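You operate a simulated robot arm through the tools that you are given. There is no shell and no other tool.

Carry out the task below with a simulated robot arm. There is one attempt and no reset: what you move stays moved.

TASK
Wipe and oil the guide plate, then set the slide block on it.
Fine: blue cloth for the grime, felt block and oil tin for the oil; cloth and felt block go back. Set down upright: felt block. A coat counts when it lies all over at full strength: go over it till it gets no stronger. What is to be rubbed or washed off counts as gone when no trace of it is left.

It is judged by the outcome, as a careful person would: the job done as asked, and still so three seconds after it is handed in. It fails if anything else is knocked over, pushed out of place, dropped, spilled or broken. Flat cloth is picked up by pressing the open fingertips on it (5 to 10 N) and closing them slowly along it; thin cloth reads only 2 to 8 mm in the jaws.

THE ROBOT
A 6-joint arm with a two-finger parallel gripper, fixed in place. Base frame: the origin is at the foot of the arm, x ahead of it, y to its left, z up. Readings come in m, degrees, newtons and seconds.
With the tool pointing down near the work surface it reaches from about 0.3 to 0.66 m from the base axis. Its first joint turns from -115.0 to 115.0 degrees. Payload 3.43 kg.
The tool frame sits at the grasp point between the pads (the TCP): z along the fingers, y along the line on which they close. The tips reach 0.034 m beyond it. Largest opening 0.128 m; finger width 0.024, thickness 0.012; the body of the gripper, 0.048 by 0.13 m, starts 0.096 m behind the TCP.
Orientation is that of the tool frame in the base frame, as [roll, pitch, yaw] about the fixed x, y, z axes, in that order (R = Rz(yaw) Ry(pitch) Rx(roll)). With the fingers straight down and closing along the base's y, the tool's x points along the base's -x, its y along +y and its z along -z.

THE INTERFACE
- The arm moves only by the tool move_arm. Its argument "plan" is a list of rows, each a list of 7 numbers: the turn, a rotation vector about the tool's x, y, z in units of 8 degrees (1.0 is 8 degrees), then the shift along the tool's x, y, z in units of 20 mm (1.0 is 20 mm), then the closure in counts, from 0 (fully open) to 255 (shut). In form: [[wx, wy, wz, dx, dy, dz, grip], ...]. A call has 1 to 20 rows; each row shifts and turns the commanded pose from where the row before left it, along the tool's axes as they then stand. A call with a number of a shift or a turn outside -1 to 1 is refused whole. A row lasts 0.2 s, in which the tool goes at most 0.05 m and 8.6 degrees; a call with a longer step from one row to the next is refused whole, and so is a gripper value outside its range. Where a pose cannot be reached the arm comes as near as it can. A force on the tool above 40 N (or 10 N above the force at the start of the call, whichever is more), or a blocked arm, ends the call early, and 0.2 s more pass. The fingers move at their own pace (about 0.153 m/s each) and stop on an object; they squeeze with about 23 N. The grip force told is the motor's: it shows also when the fingers shut on nothing. Time passes only in rows, and 0.2 s behind the last, so rows that do not move let the fingers close. The reply holds the time, the measured pose of the TCP, the force on the tool along the base axes, the opening and the grip force, in the units named above and with some noise, with the torque about the TCP (base axes, N m) and any sound that the robot's microphone picked up.
- Cameras (640 x 400 px; columns grow to the right, rows downward): "scene" is fixed at [0.0474, -0.6514, 1.4726]; the picture's right is [0.98, -0.19, 0.00], its down [-0.17, -0.88, -0.45] and it looks along [0.09, 0.44, -0.90] (base axes); focal length 220 px, centre (320, 200). "wrist" rides on the gripper at [0.076, -0.011, -0.16] in the tool frame; the picture's right is [0.15, 0.99, 0.00], its down [-0.88, 0.13, -0.46] and it looks along [-0.45, 0.07, 0.89] (tool axes); focal length 234 px, centre (320, 200). There is no depth. A picture from a camera that has moved, and an enlarged one, comes with that camera's place and axes in the base frame and with its lens.
- camera(camera): a new picture of that camera. The clock stands still meanwhile.
- move_column(by): slides the trunk up (or, below 0, down) by that many m; the arm rides with it, the base frame stays. It gives what a move gives, with no picture.
- inspect(camera, box): a new picture of the part [left, top, right, bottom] of that camera's present view, enlarged. The clock stands still meanwhile.
- sign_off(): hands the job in; it is judged then, once.

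Nothing tells you positions but the pictures and the camera data. Unless the task says otherwise, let go and move clear before handing in.

The tools are called by a JSON object that holds its "api" and its "payload". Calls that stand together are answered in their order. move_arm: Moves the arm, as the interface text tells. Its arguments: {"type":"object","properties":{"plan":{"type":"array"}},"required":["plan"]} The other tools are called the same way: move_column (by) slides the trunk up or down; camera (camera) takes a picture; inspect (camera, box) takes an enlarged picture of a part of a camera's view; sign_off () hands the job in.

At the start:

```text
time_s: 0.0
tool_pos: [0.1505, -0.3571, 1.1257]
tcp_rot: [180.0, 0.0, 179.9]
contact_force: [0.6, 0.1, -0.3]
ft_torque: [-0.02, 0.01, 0.02]
gripper_width: 0.1282
gripper_force: 0.0
trunk travel left (down, up): [-0.925, 0.065]
```

scene: 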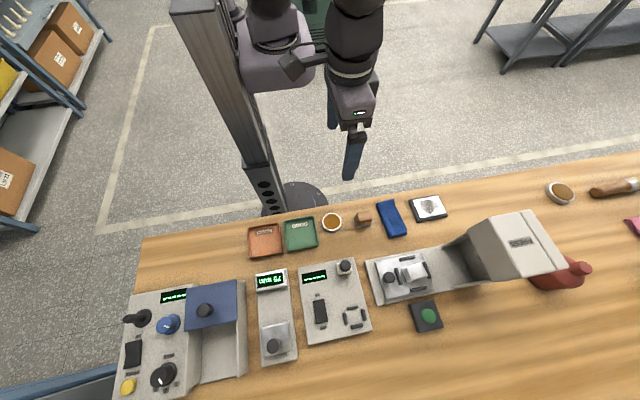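
wrist: 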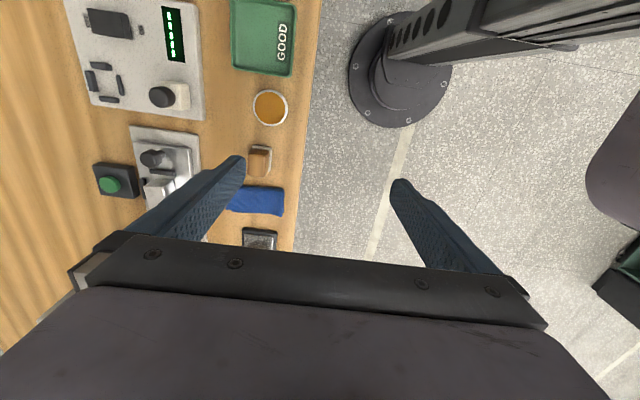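

I see a bench to the robot's right (negative y) with a tin of oil, felt block, blue cloth and a plate near its far edge. I'll look closer before moving anything.

{"api": "inspect", "payload": {"camera": "scene", "box": [300, 180, 460, 280]}}

{"api": "inspect", "payload": {"camera": "scene", "box": [360, 230, 600, 380]}}

{"api": "inspect", "payload": {"camera": "scene", "box": [100, 200, 388, 380]}}

{"api": "inspect", "payload": {"camera": "scene", "box": [520, 160, 640, 235]}}

```text
4.00 times, centred on (380, 230) of scene
camera zoom: at [0.0474, -0.6514, 1.4726], right [0.98, -0.19, 0.0], down [-0.17, -0.88, -0.45], along [0.09, 0.44, -0.9], focal length 881 px, centre (80, 80)
```

zoom: 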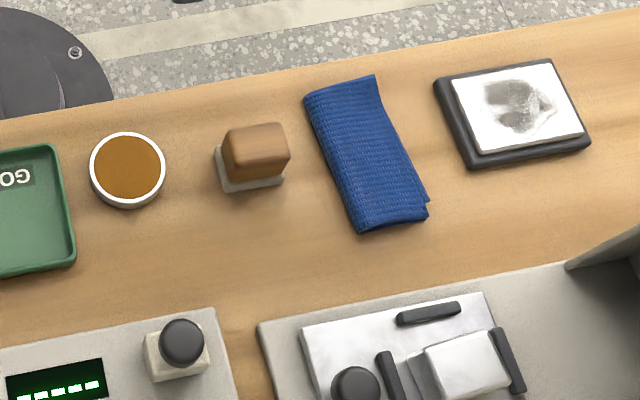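

```text
2.67 times, centred on (480, 305) of scene
camera zoom: at [0.0474, -0.6514, 1.4726], right [0.98, -0.19, 0.0], down [-0.17, -0.88, -0.45], along [0.09, 0.44, -0.9], focal length 587 px, centre (-107, -80)
```

zoom: 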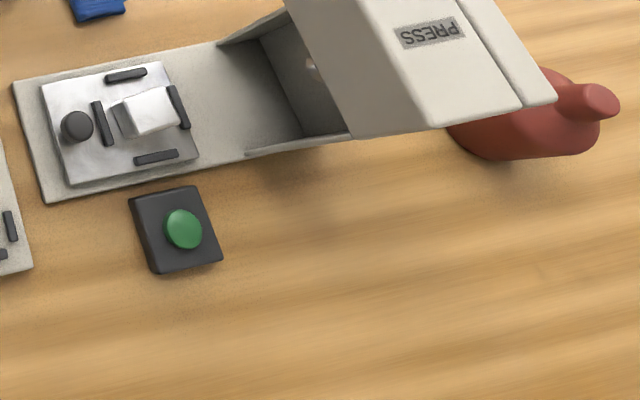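

```text
2.22 times, centred on (244, 290) of scene
camera zoom: at [0.0474, -0.6514, 1.4726], right [0.98, -0.19, 0.0], down [-0.17, -0.88, -0.45], along [0.09, 0.44, -0.9], focal length 489 px, centre (489, 0)
```

zoom: 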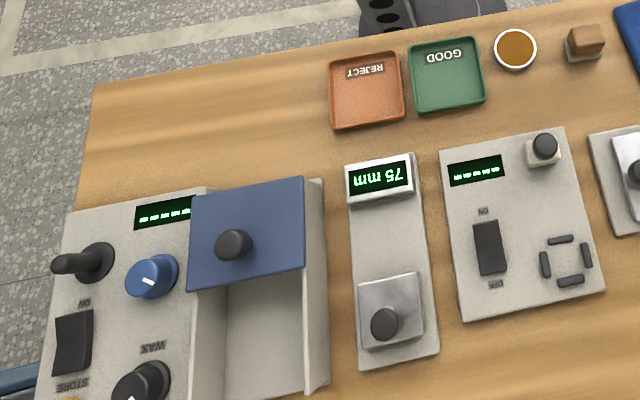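

```text
5.33 times, centred on (580, 198) of scene
camera zoom: at [0.0474, -0.6514, 1.4726], right [0.98, -0.19, 0.0], down [-0.17, -0.88, -0.45], along [0.09, 0.44, -0.9], focal length 1174 px, centre (-1067, 213)
```

zoom: 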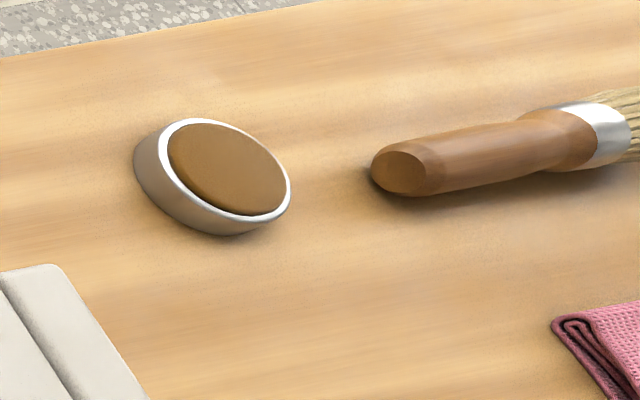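

The grimy white plate on a dark base (about x 0.41, y -0.45) looks like the guide plate, with the table near z 0.87. I still have to identify the slide block, so I'll zoom in on the candidates.

{"api": "inspect", "payload": {"camera": "scene", "box": [296, 250, 376, 345]}}

{"api": "inspect", "payload": {"camera": "scene", "box": [400, 190, 456, 225]}}

{"api": "inspect", "payload": {"camera": "scene", "box": [360, 245, 440, 305]}}

{"api": "inspect", "payload": {"camera": "scene", "box": [316, 205, 380, 245]}}

{"api": "inspect", "payload": {"camera": "wrist", "box": [60, 80, 320, 260]}}

```text
4.21 times, centred on (336, 298) of scene
camera zoom: at [0.0474, -0.6514, 1.4726], right [0.98, -0.19, 0.0], down [-0.17, -0.88, -0.45], along [0.09, 0.44, -0.9], focal length 927 px, centre (253, -210)
```

zoom: 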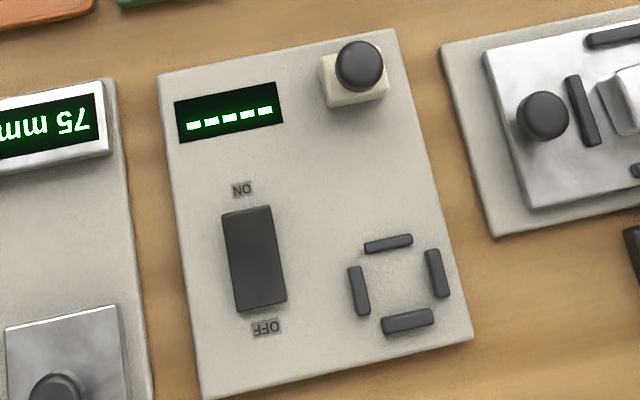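

```text
11.43 times, centred on (428, 208) of scene
camera zoom: at [0.0474, -0.6514, 1.4726], right [0.98, -0.19, 0.0], down [-0.17, -0.88, -0.45], along [0.09, 0.44, -0.9], focal length 2516 px, centre (-914, 114)
```

zoom: 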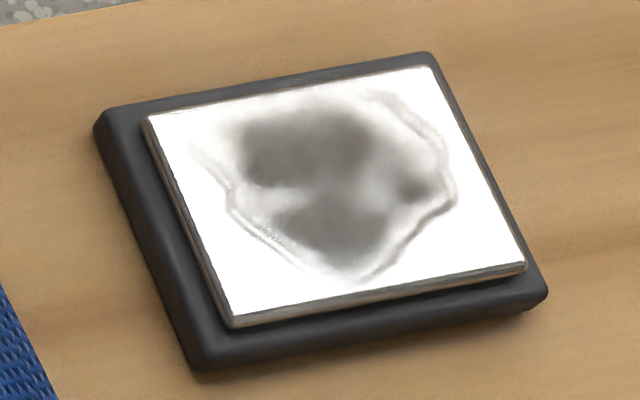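

```text
6.67 times, centred on (400, 275) of scene
camera zoom: at [0.0474, -0.6514, 1.4726], right [0.98, -0.19, 0.0], down [-0.17, -0.88, -0.45], along [0.09, 0.44, -0.9], focal length 1468 px, centre (-213, -300)
```

zoom: 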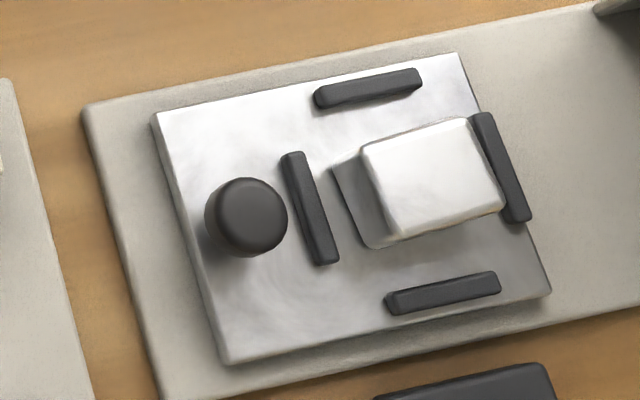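

```text
10.00 times, centred on (348, 225) of scene
camera zoom: at [0.0474, -0.6514, 1.4726], right [0.98, -0.19, 0.0], down [-0.17, -0.88, -0.45], along [0.09, 0.44, -0.9], focal length 2201 px, centre (40, -50)
```

zoom: 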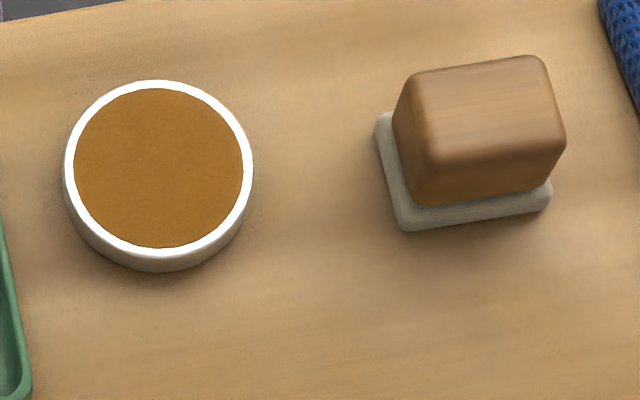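

```text
2.22 times, centred on (190, 170) of wrist
camera zoom: at [0.0743, -0.3688, 1.2852], right [-0.15, 0.99, 0.0], down [0.88, 0.13, 0.46], along [0.45, 0.07, -0.89], focal length 520 px, centre (609, 267)
```

zoom: 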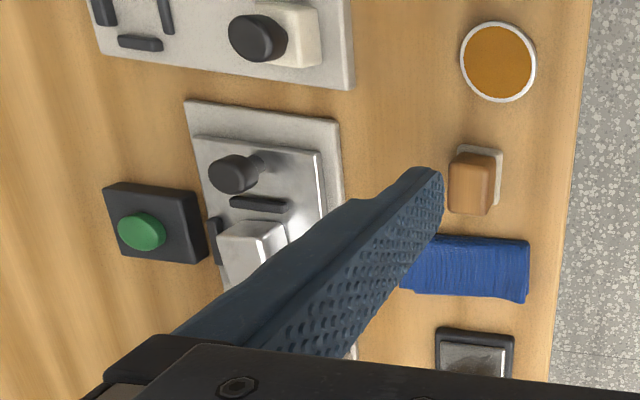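

The white metal block sitting loose in the press nest is one candidate for the slide block, and the cream block with the knob is the other. I'll move the arm up high and turn the wrist camera toward the bench for another angle.

{"api": "move_arm", "payload": {"plan": [[0, 0, 0, -1, -0.3, 0, 0], [0, 0, 0, -1, -0.3, 0, 0], [0, 0, 0, -1, -0.3, 0, 0], [0, 0, 0, 0, 0, 0, 0], [0, 0, 0.9375, 0, 0, 0, 0], [0, 0, 0.9375, 0, 0, 0, 0], [0, 0, 0.9375, 0, 0, 0, 0], [0, 0, 0.9375, 0, 0, 0, 0], [0, 0, 0.9375, 0, 0, 0, 0], [0, 0, 0.9375, 0, 0, 0, 0], [0, 0, 0.9375, 0, 0, 0, 0], [0, 0, 0.9375, 0, 0, 0, 0], [0, 0, 0.9375, 0, 0, 0, 0], [0, 0, 0.9375, 0, 0, 0, 0], [0, 0, 0.9375, 0, 0, 0, 0], [0, 0, 0.9375, 0, 0, 0, 0]]}}

{"api": "camera", "payload": {"camera": "wrist"}}

{"api": "camera", "payload": {"camera": "scene"}}

```text
time_s: 3.4
tool_pos: [0.2104, -0.3757, 1.126]
tcp_rot: [180.0, 0.0, 89.8]
contact_force: [0.0, -0.5, 0.2]
ft_torque: [0.05, -0.02, 0.01]
gripper_width: 0.1281
gripper_force: 0.1
trunk travel left (down, up): [-0.925, 0.065]
```

```text
taken
camera wrist: at [0.1995, -0.2999, 1.2855], right [0.99, 0.14, 0.0], down [0.13, -0.88, 0.46], along [0.07, -0.45, -0.89], focal length 234 px, centre (320, 200)
```

wrist: 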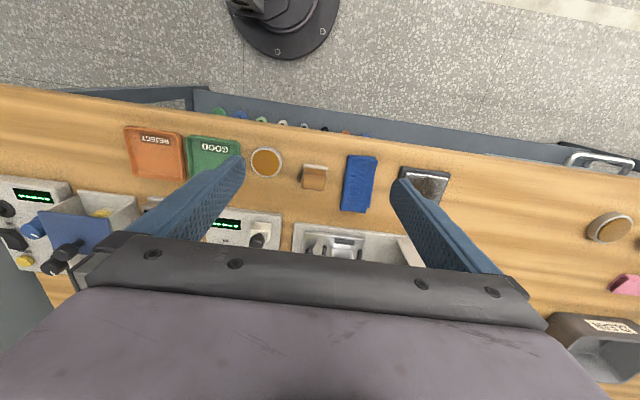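

```text
taken
```

scene: 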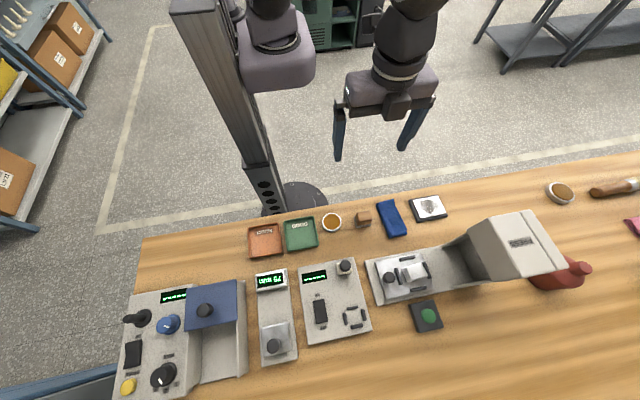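

The bench layout is clear, but the gripper body hides the far side. I'll turn the tool the other way round so the camera looks down over the press, the tester and the bench beyond.

{"api": "move_arm", "payload": {"plan": [[0, 0, 1, 0, 0, 0, 0], [0, 0, 1, 0, 0, 0, 0], [0, 0, 1, 0, 0, 0, 0], [0, 0, 1, 0, 0, 0, 0], [0, 0, 1, 0, 0, 0, 0], [0, 0, 1, 0, 0, 0, 0], [0, 0, 1, 0, 0, 0, 0], [0, 0, 1, 0, 0, 0, 0], [0, 0, 1, 0, 0, 0, 0], [0, 0, 1, 0, 0, 0, 0], [0, 0, 1, 0, 0, 0, 0], [0, 0, 0.25, 0, 0, 0, 0]]}}

{"api": "camera", "payload": {"camera": "wrist"}}

```text
time_s: 6.0
tool_pos: [0.2103, -0.3752, 1.1251]
tcp_rot: [179.9, -0.1, -0.2]
contact_force: [0.4, 0.7, 0.6]
ft_torque: [-0.02, -0.03, 0.01]
gripper_width: 0.1282
gripper_force: 0.1
trunk travel left (down, up): [-0.925, 0.065]
```

```text
taken
camera wrist: at [0.2862, -0.3649, 1.2854], right [0.14, -0.99, 0.0], down [-0.88, -0.13, 0.46], along [-0.45, -0.07, -0.89], focal length 234 px, centre (320, 200)
```

wrist: 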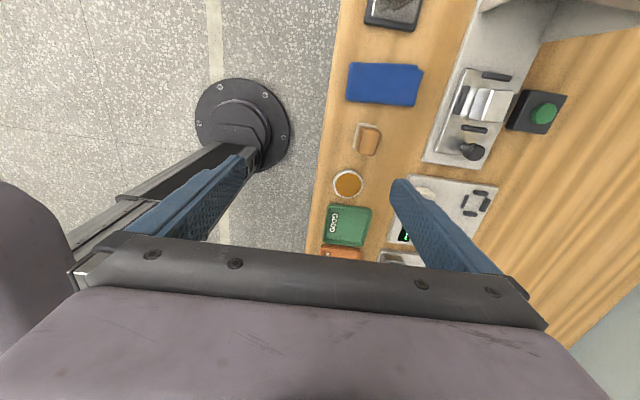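

{"api": "inspect", "payload": {"camera": "wrist", "box": [320, 0, 600, 175]}}

{"api": "inspect", "payload": {"camera": "wrist", "box": [420, 60, 516, 120]}}

{"api": "move_arm", "payload": {"plan": [[0, 0, 1, 0, 0, 0, 0], [0, 0, 1, 0, 0, 0, 0], [0, 0, 1, 0, 0, 0, 0], [0, 0, 1, 0, 0, 0, 0], [0, 0, 1, 0, 0, 0, 0], [0, 0, 1, 0, 0, 0, 0], [0, 0, 1, 0, 0, 0, 0], [0, 0, 1, 0, 0, 0, 0], [0, 0, 1, 0, 0, 0, 0], [0, 0, 1, 0, 0, 0, 0], [0, 0, 1, 0, 0, 0, 0], [0, 0, 0.25, 0, 0, 0, 0]]}}

{"api": "camera", "payload": {"camera": "wrist"}}

```text
2.29 times, centred on (460, 88) of wrist
camera zoom: at [0.2862, -0.3649, 1.2854], right [0.14, -0.99, 0.0], down [-0.88, -0.13, 0.46], along [-0.45, -0.07, -0.89], focal length 535 px, centre (0, 457)
```

zoom: 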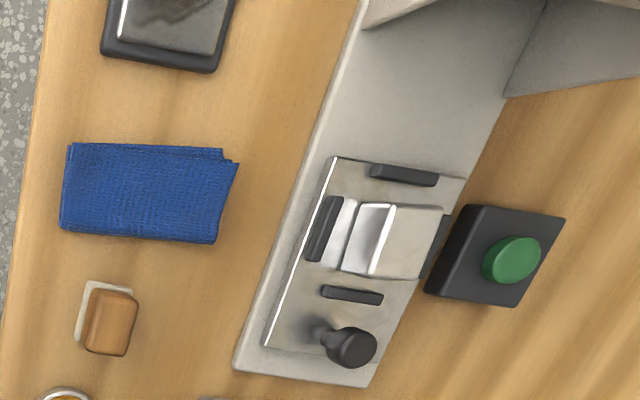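

```text
6.67 times, centred on (468, 90) of wrist
camera zoom: at [0.2862, -0.3649, 1.2854], right [0.14, -0.99, 0.0], down [-0.88, -0.13, 0.46], along [-0.45, -0.07, -0.89], focal length 1561 px, centre (-667, 933)
```

zoom: 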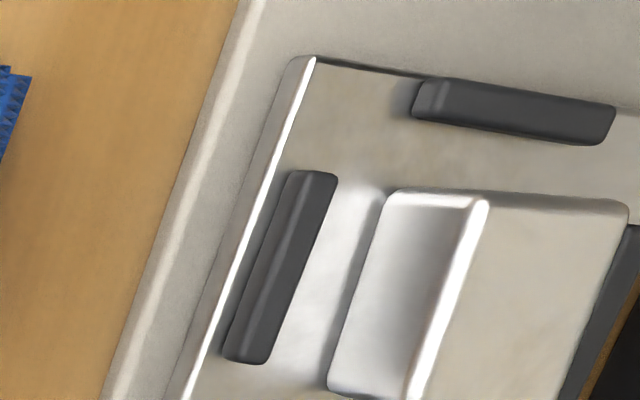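

```text
time_s: 8.6
tool_pos: [0.0507, -0.3881, 1.1097]
tcp_rot: [-177.2, -0.3, -88.2]
contact_force: [0.0, -0.5, 0.6]
ft_torque: [0.01, 0.02, -0.01]
gripper_width: 0.1278
gripper_force: 0.1
out of reach, approached as far as the arm can: row 8, 9, 10, 11, 12
trunk travel left (down, up): [-0.925, 0.065]
```

```text
taken
camera wrist: at [0.0564, -0.4636, 1.2693], right [-0.98, -0.18, -0.05], down [-0.18, 0.88, 0.44], along [-0.04, 0.44, -0.89], focal length 234 px, centre (320, 200)
```

wrist: 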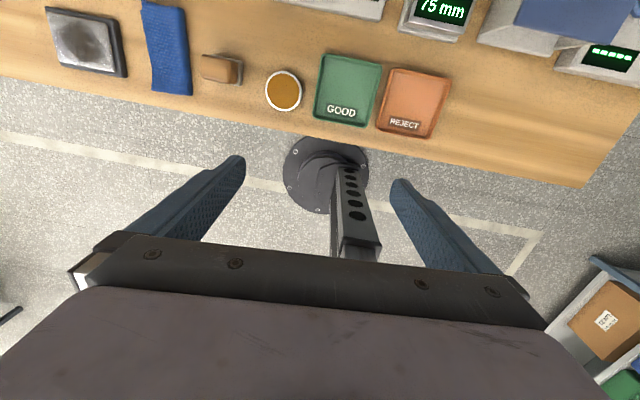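

The metal block in the press nest is at about (0.286, -0.616), top at z 0.936. The other candidate is the cream knobbed block on the tester, so I'll swing back and look at both from closer.

{"api": "move_arm", "payload": {"plan": [[0, 0, -1, 0, 0, 0, 0], [0, 0, -1, 0, 0, 0, 0], [0, 0, -1, 0, 0, 0, 0], [0, 0, -1, 0, 0, 0, 0], [0, 0, -1, 0, 0, 0, 0], [0, 0, -1, 0, 0, 0, 0], [0, 0, -1, 0, 0, 0, 0], [0, 0, -1, 0, 0, 0, 0], [0, 0, -1, 0, 0, 0, 0], [0, 0, -1, 0, 0, 0, 0], [0, 0, -1, 0, 0, 0, 0], [0, 0, -0.25, 0, 0, 0, 0]]}}

```text
time_s: 11.2
tool_pos: [0.0514, -0.3893, 1.1105]
tcp_rot: [179.7, -2.4, 1.8]
contact_force: [-0.5, 0.0, 0.3]
ft_torque: [-0.01, 0.0, 0.02]
gripper_width: 0.1276
gripper_force: 0.1
trunk travel left (down, up): [-0.925, 0.065]
```

{"api": "move_arm", "payload": {"plan": [[0, -0.3, 0.22, 0.5, 0.9, 0.3, 0], [0, 0, 0, 0.5, 0.9, 0.4, 0], [0, 0, 0, 0.5, 0.9, 0.4, 0], [0, 0, 0, 0.5, 0.9, 0.4, 0], [0, 0, 0, 0.5, 0.9, 0.5, 0], [0, 0, 0, 0.5, 1, 0.5, 0]]}}

{"api": "camera", "payload": {"camera": "wrist"}}

```text
time_s: 12.6
tool_pos: [0.1139, -0.5006, 1.0598]
tcp_rot: [179.8, 0.0, 0.1]
contact_force: [-0.2, -0.6, 0.6]
ft_torque: [0.05, -0.04, -0.03]
gripper_width: 0.1281
gripper_force: 0.0
trunk travel left (down, up): [-0.925, 0.065]
```

```text
taken
camera wrist: at [0.1893, -0.4884, 1.22], right [0.15, -0.99, 0.0], down [-0.88, -0.13, 0.46], along [-0.45, -0.07, -0.89], focal length 234 px, centre (320, 200)
```

wrist: 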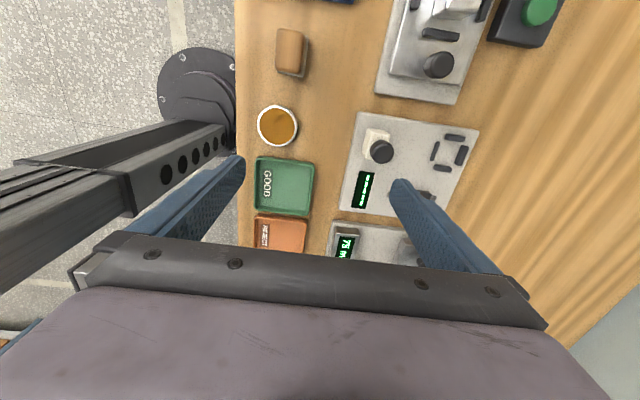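

{"api": "inspect", "payload": {"camera": "wrist", "box": [345, 110, 425, 180]}}

{"api": "inspect", "payload": {"camera": "wrist", "box": [370, 0, 570, 110]}}

{"api": "inspect", "payload": {"camera": "wrist", "box": [240, 10, 340, 155]}}

```text
5.71 times, centred on (385, 145) of wrist
camera zoom: at [0.1893, -0.4884, 1.22], right [0.15, -0.99, 0.0], down [-0.88, -0.13, 0.46], along [-0.45, -0.07, -0.89], focal length 1338 px, centre (-51, 514)
```

zoom: 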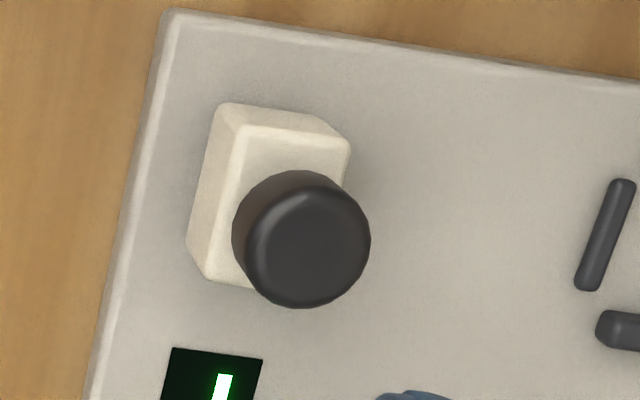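

```text
3.20 times, centred on (470, 55) of wrist
camera zoom: at [0.1893, -0.4884, 1.22], right [0.15, -0.99, 0.0], down [-0.88, -0.13, 0.46], along [-0.45, -0.07, -0.89], focal length 749 px, centre (-160, 664)
```

zoom: 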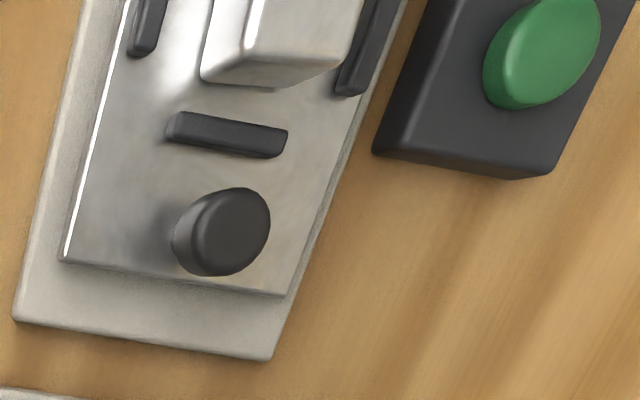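

```text
2.76 times, centred on (290, 82) of wrist
camera zoom: at [0.1893, -0.4884, 1.22], right [0.15, -0.99, 0.0], down [-0.88, -0.13, 0.46], along [-0.45, -0.07, -0.89], focal length 646 px, centre (403, 524)
```

zoom: 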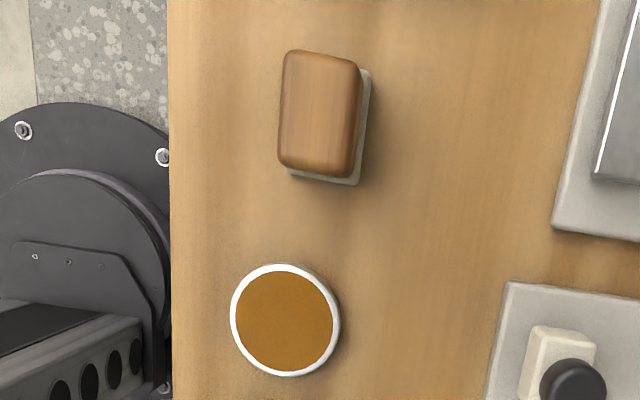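

I take the metal block in the press nest to be the slide block, since the cream part looks like a fixed plunger. Next I'll move above the blue cloth at about (0.297, -0.457) and view the cloth and plate from close up.

{"api": "move_arm", "payload": {"plan": [[0, 0, 0, 0.9, -0.2, 0, 0], [0, 0, 0, 0.9, -0.2, 0, 0], [0, 0, 0, 0.9, -0.2, 0, 0], [0, 0, 0, 0.9, -0.2, 0, 0], [0, 0, 0, 0.9, -0.2, 0, 0], [0, 0, 0, 0.9, -0.2, 0, 0], [0, 0, 0, 0.9, -0.2, 0, 0], [0, 0, 0, 0.9, -0.2, 0, 0], [0, 0, 0, 0.9, -0.2, 0, 0], [0, 0, 0, 1, -0.3, 0, 0]]}}

{"api": "camera", "payload": {"camera": "wrist"}}

{"api": "camera", "payload": {"camera": "scene"}}

```text
time_s: 14.8
tool_pos: [0.2946, -0.4556, 1.0607]
tcp_rot: [179.8, 0.0, -0.1]
contact_force: [-0.1, -0.4, -0.1]
ft_torque: [-0.03, 0.01, 0.0]
gripper_width: 0.1283
gripper_force: 0.0
trunk travel left (down, up): [-0.925, 0.065]
```

```text
taken
camera wrist: at [0.3711, -0.4444, 1.22], right [0.15, -0.99, 0.0], down [-0.88, -0.13, 0.46], along [-0.45, -0.07, -0.89], focal length 234 px, centre (320, 200)
```

wrist: 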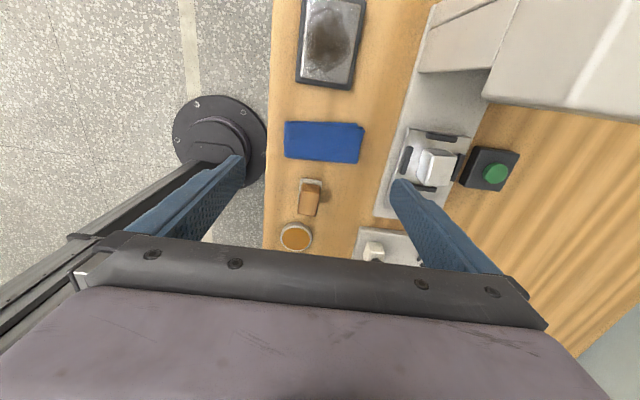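

```text
taken
```

scene: 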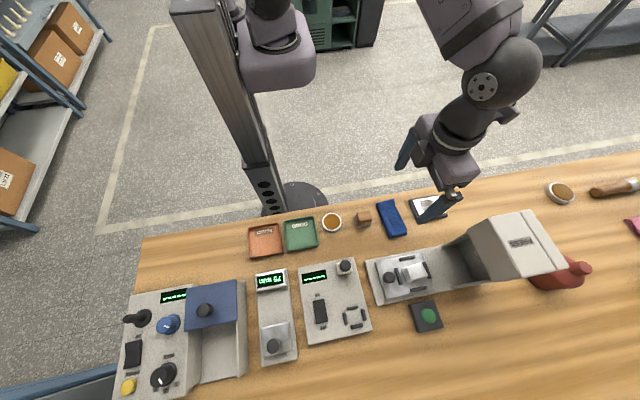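

{"api": "inspect", "payload": {"camera": "wrist", "box": [270, 0, 390, 90]}}

{"api": "inspect", "payload": {"camera": "wrist", "box": [265, 105, 385, 255]}}

{"api": "inspect", "payload": {"camera": "wrist", "box": [385, 120, 485, 220]}}

```text
4.44 times, centred on (330, 45) of wrist
camera zoom: at [0.3711, -0.4444, 1.22], right [0.15, -0.99, 0.0], down [-0.88, -0.13, 0.46], along [-0.45, -0.07, -0.89], focal length 1041 px, centre (276, 889)
```

zoom: 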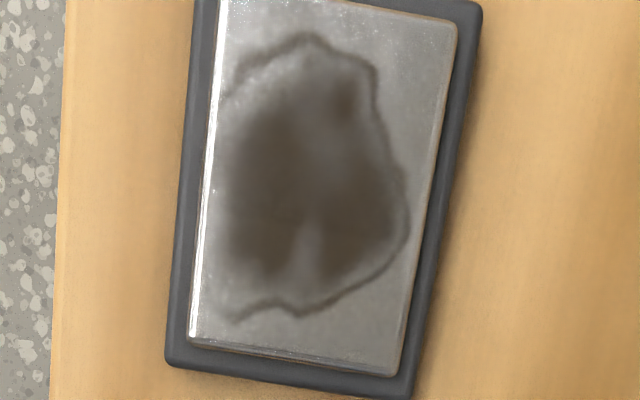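

```text
2.67 times, centred on (325, 180) of wrist
camera zoom: at [0.3711, -0.4444, 1.22], right [0.15, -0.99, 0.0], down [-0.88, -0.13, 0.46], along [-0.45, -0.07, -0.89], focal length 624 px, centre (307, 253)
```

zoom: 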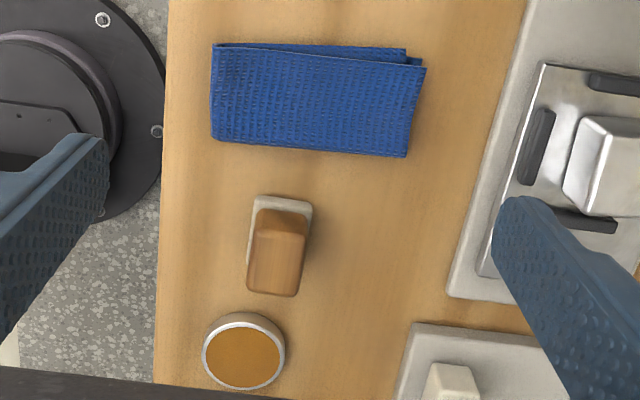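

```text
4.00 times, centred on (435, 170) of wrist
camera zoom: at [0.3711, -0.4444, 1.22], right [0.15, -0.99, 0.0], down [-0.88, -0.13, 0.46], along [-0.45, -0.07, -0.89], focal length 937 px, centre (-140, 320)
```

zoom: 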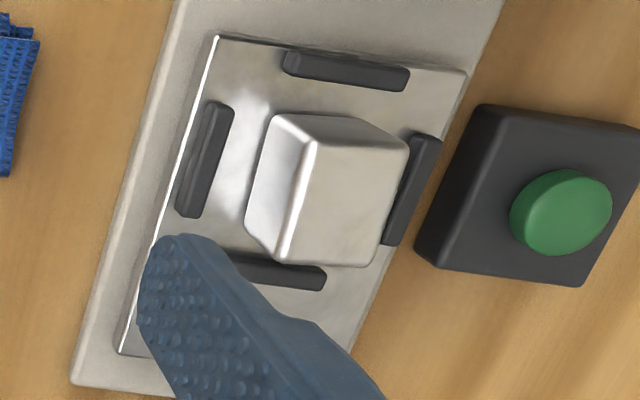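

The guide plate spans x 0.372–0.450, y -0.479 to -0.420, with its top at z about 0.892. The cloth centre is at about (0.295, -0.458), so I'll descend over it with the jaws partly open and then feel for contact.

{"api": "move_arm", "payload": {"plan": [[0, 0, 0, 0, 0.12, 1, 160], [0, 0, 0, 0, 0, 1, 160], [0, 0, 0, 0, 0, 1, 160], [0, 0, 0, 0, 0, 1, 160], [0, 0, 0, 0, 0, 1, 160], [0, 0, 0, 0, 0, 0.8, 160], [0, 0, 0, 0, 0, 0.3, 160]]}}

{"api": "camera", "payload": {"camera": "scene"}}

{"api": "camera", "payload": {"camera": "wrist"}}

```text
time_s: 16.4
tool_pos: [0.2926, -0.4588, 0.9392]
tcp_rot: [179.6, 0.0, -0.2]
contact_force: [1.0, 0.0, 0.8]
ft_torque: [0.02, 0.01, 0.0]
gripper_width: 0.0477
gripper_force: 0.1
trunk travel left (down, up): [-0.925, 0.065]
```

```text
taken
```

scene: 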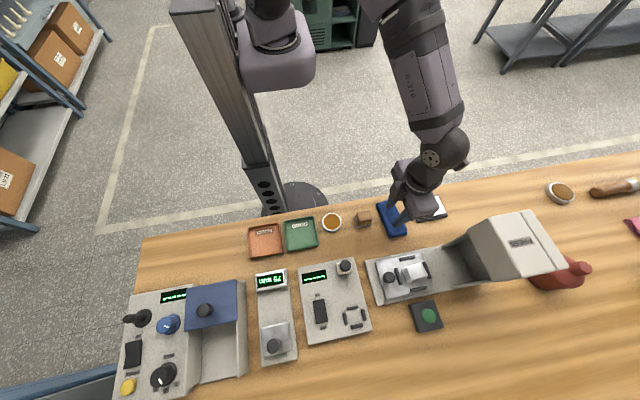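

```text
taken
camera wrist: at [0.3684, -0.4476, 1.0982], right [0.15, -0.99, 0.0], down [-0.88, -0.13, 0.46], along [-0.45, -0.07, -0.89], focal length 234 px, centre (320, 200)
```

wrist: 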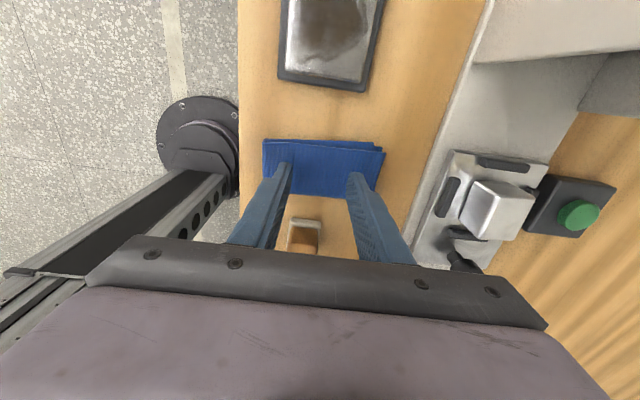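

{"api": "move_arm", "payload": {"plan": [[0, 0, 0, 0, 0, 0.3, 160], [0, 0, 0, 0, 0, 0.3, 160], [0, 0, 0, 0, 0, 0.2, 160], [0, 0, 0, 0, 0, 0, 160]]}}

{"api": "move_arm", "payload": {"plan": [[0, 0, 0, 0, 0, 0.1, 160], [0, 0, 0, 0, 0, 0.1, 160], [0, 0, 0, 0, 0, 0, 160]]}}

```text
time_s: 17.0
tool_pos: [0.2928, -0.4624, 0.9382]
tcp_rot: [179.4, -0.1, 0.1]
contact_force: [-4.3, 8.6, 23.5]
ft_torque: [1.11, 0.27, 0.15]
gripper_width: 0.0526
gripper_force: 4.2
trunk travel left (down, up): [-0.925, 0.065]
stopped in row 2: the force on the tool passed its limit at 46 N (the readings are from after the stop); the commanded pose is now the measured one
```

```text
time_s: 17.5
tool_pos: [0.294, -0.464, 0.9382]
tcp_rot: [179.2, -0.4, 0.1]
contact_force: [-3.7, 7.6, 22.9]
ft_torque: [0.99, 0.32, 0.17]
gripper_width: 0.0522
gripper_force: 4.0
trunk travel left (down, up): [-0.925, 0.065]
stopped in row 2: the force on the tool passed its limit at 43 N (the readings are from after the stop); the commanded pose is now the measured one
```

The force came early, at tip height about 0.904, and the torque says the robot-side finger is touching. I'll look before going on.

{"api": "inspect", "payload": {"camera": "wrist", "box": [220, 110, 440, 260]}}

{"api": "inspect", "payload": {"camera": "scene", "box": [350, 140, 500, 260]}}

```text
2.67 times, centred on (330, 185) of wrist
camera zoom: at [0.3684, -0.4504, 1.0974], right [0.15, -0.99, 0.02], down [-0.88, -0.12, 0.45], along [-0.45, -0.08, -0.89], focal length 624 px, centre (293, 240)
```

zoom: 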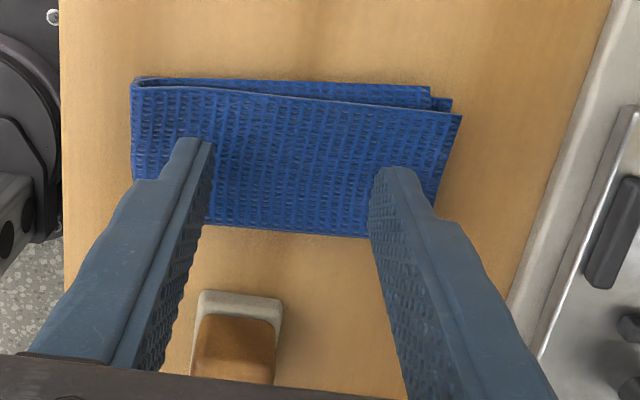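

```text
3.33 times, centred on (425, 200) of scene
camera zoom: at [0.0474, -0.6514, 1.4726], right [0.98, -0.19, 0.0], down [-0.17, -0.88, -0.45], along [0.09, 0.44, -0.9], focal length 734 px, centre (-30, 200)
```

zoom: 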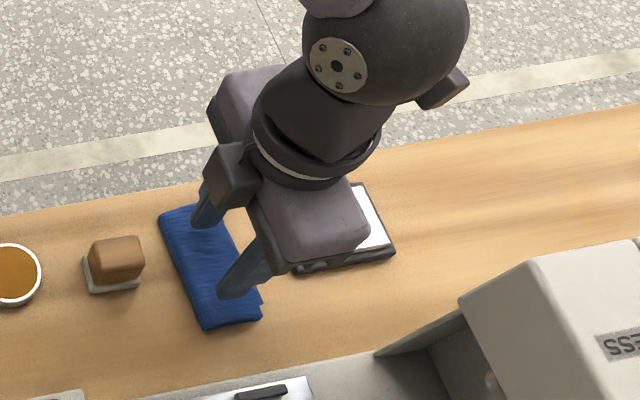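

{"api": "move_arm", "payload": {"plan": [[0, 0, 0, 0, 0, -0.1, 160], [0, 0, 0, 0, 0, 0, 160]]}}

```text
time_s: 18.1
tool_pos: [0.2947, -0.4637, 0.9396]
tcp_rot: [179.0, -0.3, 0.0]
contact_force: [-3.5, 3.5, 16.7]
ft_torque: [0.65, 0.24, 0.09]
gripper_width: 0.0498
gripper_force: 1.7
trunk travel left (down, up): [-0.925, 0.065]
```

{"api": "move_arm", "payload": {"plan": [[0.2, 0, 0, 0, 0, -0.05, 160], [0, 0, 0, 0, 0, 0, 160]]}}

```text
time_s: 18.7
tool_pos: [0.2947, -0.4649, 0.9385]
tcp_rot: [-179.5, -0.4, -0.1]
contact_force: [-2.1, -0.1, 7.2]
ft_torque: [-0.22, 0.18, -0.06]
gripper_width: 0.0478
gripper_force: 0.1
trunk travel left (down, up): [-0.925, 0.065]
```

Force is now about 7 N, slightly biased to one finger. I'll level it a touch and close slowly along the cloth.

{"api": "move_arm", "payload": {"plan": [[-0.07, 0, 0, 0, 0, 0, 160], [0, 0, 0, 0, 0, 0, 160]]}}

```text
time_s: 19.3
tool_pos: [0.2946, -0.4634, 0.9385]
tcp_rot: [-179.9, -0.4, 0.0]
contact_force: [-0.9, -0.4, 4.6]
ft_torque: [-0.15, 0.13, -0.01]
gripper_width: 0.0479
gripper_force: 0.1
trunk travel left (down, up): [-0.925, 0.065]
```

{"api": "move_arm", "payload": {"plan": [[0, 0, 0, 0, 0, 0.06, 160], [0, 0, 0, 0, 0, 0, 164], [0, 0, 0, 0, 0, 0, 170], [0, 0, 0, 0, 0, 0, 176], [0, 0, 0, 0, 0, 0, 182], [0, 0, 0, 0, 0, 0, 188], [0, 0, 0, 0, 0, 0, 194], [0, 0, 0, 0, 0, 0, 200], [0, 0, 0, 0, 0, 0, 206], [0, 0, 0, 0, 0, 0, 212], [0, 0, 0, 0, 0, 0, 218], [0, 0, 0, 0, 0, 0, 224], [0, 0, 0, 0, 0, 0, 230], [0, 0, 0, 0, 0, 0, 236], [0, 0, 0, 0, 0, 0, 242], [0, 0, 0, 0, 0, 0, 248], [0, 0, 0, 0, 0, 0, 255], [0, 0, 0, 0, 0, 0, 255], [0, 0, 0, 0, 0, 0, 255]]}}

{"api": "inspect", "payload": {"camera": "wrist", "box": [220, 110, 440, 260]}}

```text
time_s: 23.3
tool_pos: [0.2931, -0.4635, 0.9368]
tcp_rot: [180.0, -0.4, -0.2]
contact_force: [-1.5, -2.3, 16.5]
ft_torque: [-0.07, 0.11, 0.01]
gripper_width: 0.0
gripper_force: 23.2
trunk travel left (down, up): [-0.925, 0.065]
```

```text
2.67 times, centred on (330, 185) of wrist
camera zoom: at [0.3687, -0.4536, 1.0974], right [0.15, -0.99, 0.0], down [-0.88, -0.13, 0.45], along [-0.44, -0.06, -0.89], focal length 624 px, centre (293, 240)
```

zoom: 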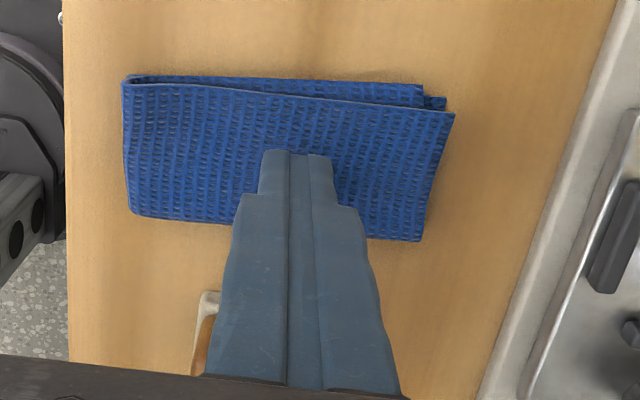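

The jaws shut on nothing because I pressed too hard (about 16 N). I'll reopen, settle at about 7 N and try again.

{"api": "move_arm", "payload": {"plan": [[0, 0, 0, 0, 0, -0.2, 255], [0, 0, 0, 0, 0, 0, 160], [0, 0, 0, 0, 0, 0, 160], [0, 0, 0, 0, 0, 0, 160]]}}

{"api": "move_arm", "payload": {"plan": [[0, 0, 0, 0, 0, 0.06, 160], [0, 0, 0, 0, 0, 0.06, 160], [0, 0, 0, 0, 0, 0, 160]]}}

```text
time_s: 24.3
tool_pos: [0.2944, -0.4634, 0.9407]
tcp_rot: [-179.8, -0.2, -0.2]
contact_force: [-0.5, 0.1, 0.3]
ft_torque: [0.0, -0.02, -0.02]
gripper_width: 0.048
gripper_force: 0.0
trunk travel left (down, up): [-0.925, 0.065]
```

```text
time_s: 25.1
tool_pos: [0.2942, -0.4642, 0.9379]
tcp_rot: [-179.8, -0.2, -0.2]
contact_force: [-0.2, 0.5, -0.2]
ft_torque: [-0.02, 0.03, -0.02]
gripper_width: 0.0479
gripper_force: 0.1
trunk travel left (down, up): [-0.925, 0.065]
```

{"api": "move_arm", "payload": {"plan": [[0, 0, 0, 0, 0, 0.04, 160], [0, 0, 0, 0, 0, 0, 160]]}}

{"api": "move_arm", "payload": {"plan": [[0, 0, 0, 0, 0, 0.03, 160], [0, 0, 0, 0, 0, 0, 160]]}}

```text
time_s: 25.7
tool_pos: [0.2944, -0.4641, 0.9392]
tcp_rot: [-179.9, -0.4, -0.1]
contact_force: [-0.2, 0.0, 4.1]
ft_torque: [-0.07, 0.05, -0.01]
gripper_width: 0.0474
gripper_force: 0.0
trunk travel left (down, up): [-0.925, 0.065]
```

```text
time_s: 26.3
tool_pos: [0.2938, -0.4653, 0.938]
tcp_rot: [-179.9, -0.4, -0.1]
contact_force: [-0.4, 0.6, 7.7]
ft_torque: [-0.12, 0.11, 0.01]
gripper_width: 0.0473
gripper_force: 0.1
trunk travel left (down, up): [-0.925, 0.065]
```

{"api": "move_arm", "payload": {"plan": [[0, 0, 0, 0, 0, 0, 165], [0, 0, 0, 0, 0, 0, 170], [0, 0, 0, 0, 0, 0, 175], [0, 0, 0, 0, 0, 0, 180], [0, 0, 0, 0, 0, 0, 185]]}}

{"api": "inspect", "payload": {"camera": "wrist", "box": [220, 110, 440, 260]}}

```text
time_s: 27.5
tool_pos: [0.2954, -0.4641, 0.9378]
tcp_rot: [-180.0, -0.4, -0.2]
contact_force: [-0.2, -4.1, 12.1]
ft_torque: [-0.26, 0.1, -0.01]
gripper_width: 0.0393
gripper_force: 3.7
trunk travel left (down, up): [-0.925, 0.065]
```

```text
2.67 times, centred on (330, 185) of wrist
camera zoom: at [0.3693, -0.4546, 1.0975], right [0.15, -0.99, 0.0], down [-0.88, -0.13, 0.45], along [-0.44, -0.07, -0.89], focal length 624 px, centre (293, 240)
```

zoom: 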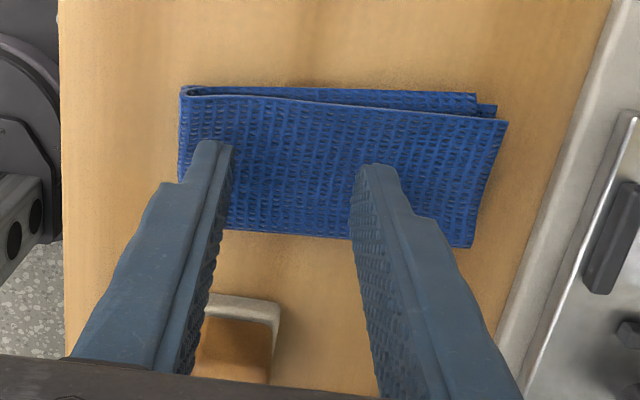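

{"api": "move_arm", "payload": {"plan": [[0, 0, 0, 0, 0, -0.03, 190], [0, 0, 0, 0, 0, 0, 195], [0, 0, 0, 0, 0, 0, 200], [0, 0, 0, 0, 0, 0, 205]]}}

{"api": "inspect", "payload": {"camera": "wrist", "box": [220, 110, 440, 260]}}

```text
time_s: 28.5
tool_pos: [0.2935, -0.4649, 0.9384]
tcp_rot: [-179.9, -0.4, 0.0]
contact_force: [0.5, -3.9, 13.1]
ft_torque: [-0.31, 0.06, -0.03]
gripper_width: 0.0292
gripper_force: 3.7
trunk travel left (down, up): [-0.925, 0.065]
```

```text
2.67 times, centred on (330, 185) of wrist
camera zoom: at [0.369, -0.4541, 1.0975], right [0.15, -0.99, 0.0], down [-0.88, -0.13, 0.45], along [-0.44, -0.06, -0.89], focal length 624 px, centre (293, 240)
```

zoom: 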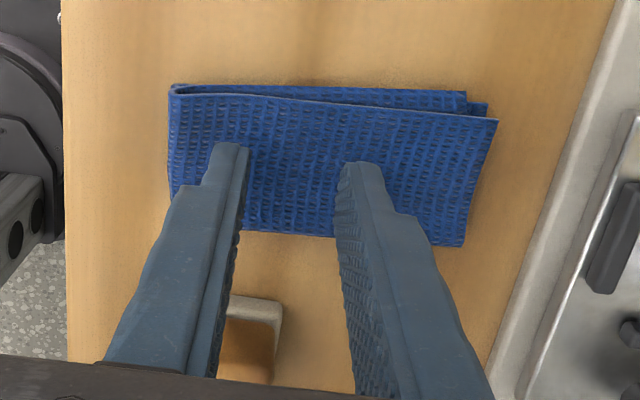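

The cloth is a thick folded stack (about 25 mm) that slides rather than bunches, so gripping it across its 55 mm width is better. I'll lift, turn the jaws to close along x and look again.

{"api": "move_arm", "payload": {"plan": [[0, 0, 0, 0, 0, -0.5, 200], [0, 0, 0, 0, 0, -1, 160], [0, 0, 0, 0, 0, -1, 120], [0, 0, 0, 0, 0, -1, 100], [0, 0, 0, 0, 0, -1, 100], [0, 0, -1, 0, 0, 0, 100], [0, 0, -1, 0, 0, 0, 100], [0, 0, -1, 0, 0, 0, 100], [0, 0, -1, 0, 0, 0, 100], [0, 0, -1, 0, 0, 0, 100], [0, 0, -1, 0, 0, 0, 100], [0, 0, -1, 0, 0, 0, 100], [0, 0, -1, 0, 0, 0, 100], [0, 0, -1, 0, 0, 0, 100], [0, 0, -1, 0, 0, 0, 100], [0, 0, -1, 0, 0, 0, 100], [0, 0, -0.25, 0, 0, 0, 100]]}}

{"api": "camera", "payload": {"camera": "wrist"}}

{"api": "inspect", "payload": {"camera": "scene", "box": [350, 160, 450, 250]}}

```text
time_s: 32.1
tool_pos: [0.2939, -0.4639, 1.0282]
tcp_rot: [179.7, -0.2, 90.0]
contact_force: [-0.8, 0.4, 0.0]
ft_torque: [-0.01, 0.05, -0.01]
gripper_width: 0.0779
gripper_force: 0.0
trunk travel left (down, up): [-0.925, 0.065]
```

```text
taken
camera wrist: at [0.2818, -0.3894, 1.1863], right [0.99, 0.15, 0.01], down [0.13, -0.88, 0.45], along [0.07, -0.45, -0.89], focal length 234 px, centre (320, 200)
```

wrist: 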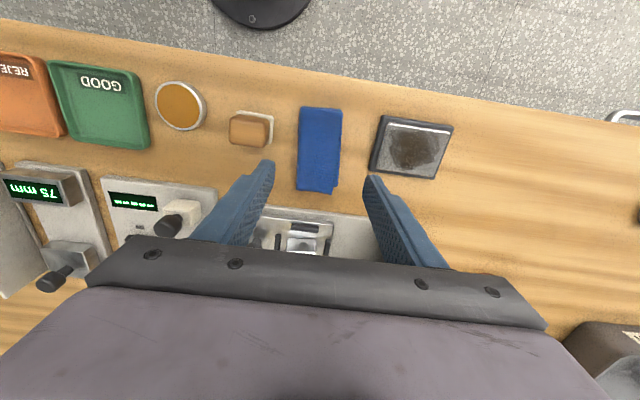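

```text
4.44 times, centred on (400, 205) of scene
camera zoom: at [0.0474, -0.6514, 1.4726], right [0.98, -0.19, 0.0], down [-0.17, -0.88, -0.45], along [0.09, 0.44, -0.9], focal length 978 px, centre (-36, 178)
```

zoom: 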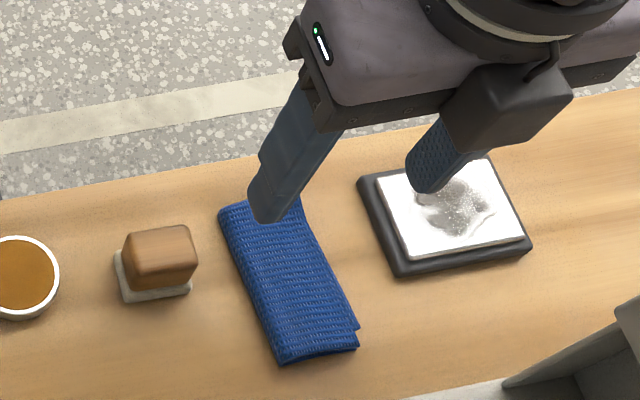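

{"api": "inspect", "payload": {"camera": "wrist", "box": [220, 90, 460, 240]}}

```text
2.67 times, centred on (340, 165) of wrist
camera zoom: at [0.2818, -0.3894, 1.1863], right [0.99, 0.15, 0.01], down [0.13, -0.88, 0.45], along [0.07, -0.45, -0.89], focal length 624 px, centre (267, 293)
```

zoom: 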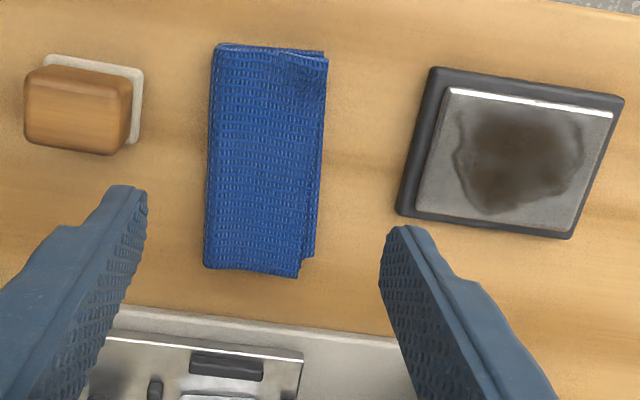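

The cloth now lies at x 0.264–0.320, y -0.525 to -0.418, turned about 3°. I'll straddle it across its width and descend.

{"api": "move_arm", "payload": {"plan": [[0, 0, -0.4, -0.35, -0.1, 0, 100], [0, 0, 0, 0, 0, 1, 100], [0, 0, 0, 0, 0, 1, 100], [0, 0, 0, 0, 0, 1, 100], [0, 0, 0, 0, 0, 1, 100], [0, 0, 0, 0, 0, 0.5, 100], [0, 0, 0, 0, 0, 0, 100]]}}

{"api": "camera", "payload": {"camera": "wrist"}}

{"api": "inspect", "payload": {"camera": "scene", "box": [350, 160, 450, 250]}}

```text
time_s: 33.7
tool_pos: [0.2926, -0.4711, 0.9378]
tcp_rot: [179.6, -0.2, 93.1]
contact_force: [0.1, 0.2, -1.0]
ft_torque: [0.0, 0.01, 0.0]
gripper_width: 0.0779
gripper_force: 0.2
trunk travel left (down, up): [-0.925, 0.065]
```

```text
taken
camera wrist: at [0.2764, -0.397, 1.0979], right [0.98, 0.2, 0.01], down [0.18, -0.87, 0.45], along [0.1, -0.44, -0.89], focal length 234 px, centre (320, 200)
```

wrist: 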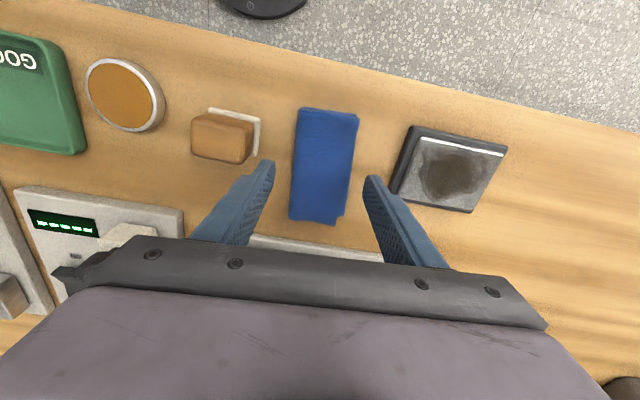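

```text
4.44 times, centred on (400, 205) of scene
camera zoom: at [0.0474, -0.6514, 1.4726], right [0.98, -0.19, 0.0], down [-0.17, -0.88, -0.45], along [0.09, 0.44, -0.9], focal length 978 px, centre (-36, 178)
```

zoom: 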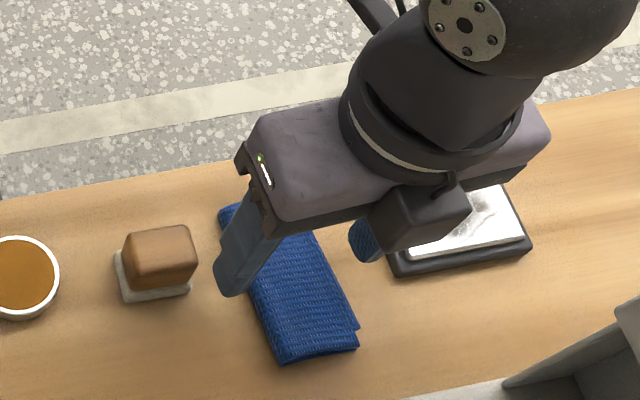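

{"api": "move_arm", "payload": {"plan": [[0, 0, 0, 0, 0, 0.25, 100], [0, 0, 0, 0, 0, 0.25, 100], [0, 0, 0, 0, 0, 0, 100]]}}

{"api": "move_arm", "payload": {"plan": [[0, 0, 0, 0, 0, 0.2, 100], [0, 0, 0, 0, 0, 0.2, 100], [0, 0, 0, 0, 0, 0, 100]]}}

{"api": "inspect", "payload": {"camera": "wrist", "box": [220, 90, 460, 240]}}

```text
time_s: 34.5
tool_pos: [0.2936, -0.4722, 0.9289]
tcp_rot: [179.6, -0.1, 93.1]
contact_force: [0.7, 0.1, -0.7]
ft_torque: [0.0, -0.01, 0.0]
gripper_width: 0.078
gripper_force: 0.1
trunk travel left (down, up): [-0.925, 0.065]
```

```text
time_s: 35.3
tool_pos: [0.2933, -0.47, 0.9197]
tcp_rot: [179.7, -0.3, 93.1]
contact_force: [-0.7, 0.0, -0.2]
ft_torque: [0.01, 0.01, 0.03]
gripper_width: 0.078
gripper_force: 0.1
trunk travel left (down, up): [-0.925, 0.065]
```

```text
2.67 times, centred on (340, 165) of wrist
camera zoom: at [0.2764, -0.3973, 1.0784], right [0.98, 0.2, 0.01], down [0.18, -0.87, 0.45], along [0.1, -0.44, -0.89], focal length 624 px, centre (267, 293)
```

zoom: 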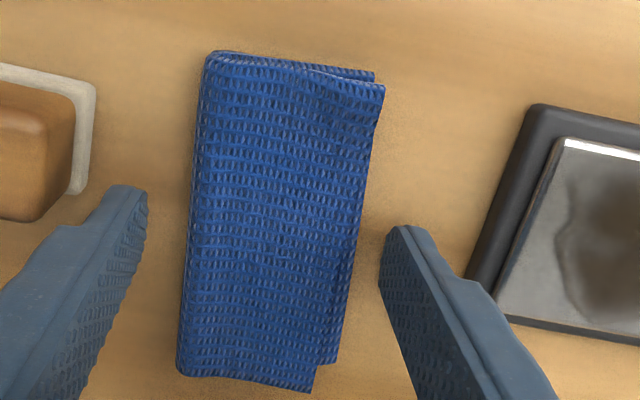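

{"api": "move_arm", "payload": {"plan": [[0, 0, 0, 0, 0, 0.15, 100], [0, 0, 0, 0, 0, 0.1, 100], [0, 0, 0, 0, 0, 0, 100]]}}

{"api": "move_arm", "payload": {"plan": [[0, 0, 0, 0, 0, 0.1, 100], [0, 0, 0, 0, 0, 0.1, 100], [0, 0, 0, 0, 0, 0, 100]]}}

```text
time_s: 36.1
tool_pos: [0.2927, -0.4723, 0.9132]
tcp_rot: [179.6, 0.0, 93.0]
contact_force: [-0.3, -0.1, -0.3]
ft_torque: [-0.01, -0.02, -0.01]
gripper_width: 0.0778
gripper_force: 0.1
trunk travel left (down, up): [-0.925, 0.065]
```

```text
time_s: 36.9
tool_pos: [0.2926, -0.4704, 0.9147]
tcp_rot: [179.5, 0.3, 93.1]
contact_force: [-0.4, 0.2, 29.9]
ft_torque: [0.26, 1.43, -0.09]
gripper_width: 0.0779
gripper_force: 0.8
trunk travel left (down, up): [-0.925, 0.065]
```

The finger touched the table, which puts the table at z about 0.879. I'll raise 3 mm and close slowly on the cloth's sides.

{"api": "move_arm", "payload": {"plan": [[0, 0, 0, 0, 0, -0.3, 100], [0, 0, 0, 0, 0, 0, 100], [0, 0, 0, 0, 0, 0, 110], [0, 0, 0, 0, 0, 0, 118], [0, 0, 0, 0, 0, 0, 126], [0, 0, 0, 0, 0, 0, 134], [0, 0, 0, 0, 0, 0, 142]]}}

{"api": "inspect", "payload": {"camera": "wrist", "box": [220, 90, 460, 240]}}

```text
time_s: 38.5
tool_pos: [0.2934, -0.471, 0.9165]
tcp_rot: [179.7, -0.2, 93.1]
contact_force: [0.5, 0.6, 1.1]
ft_torque: [0.01, -0.03, 0.01]
gripper_width: 0.0566
gripper_force: 0.0
trunk travel left (down, up): [-0.925, 0.065]
```

```text
2.67 times, centred on (340, 165) of wrist
camera zoom: at [0.2767, -0.3972, 1.0759], right [0.98, 0.2, 0.01], down [0.18, -0.87, 0.45], along [0.1, -0.44, -0.89], focal length 624 px, centre (267, 293)
```

zoom: 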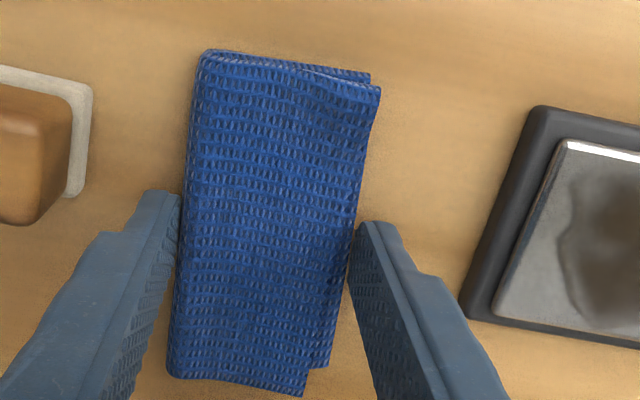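

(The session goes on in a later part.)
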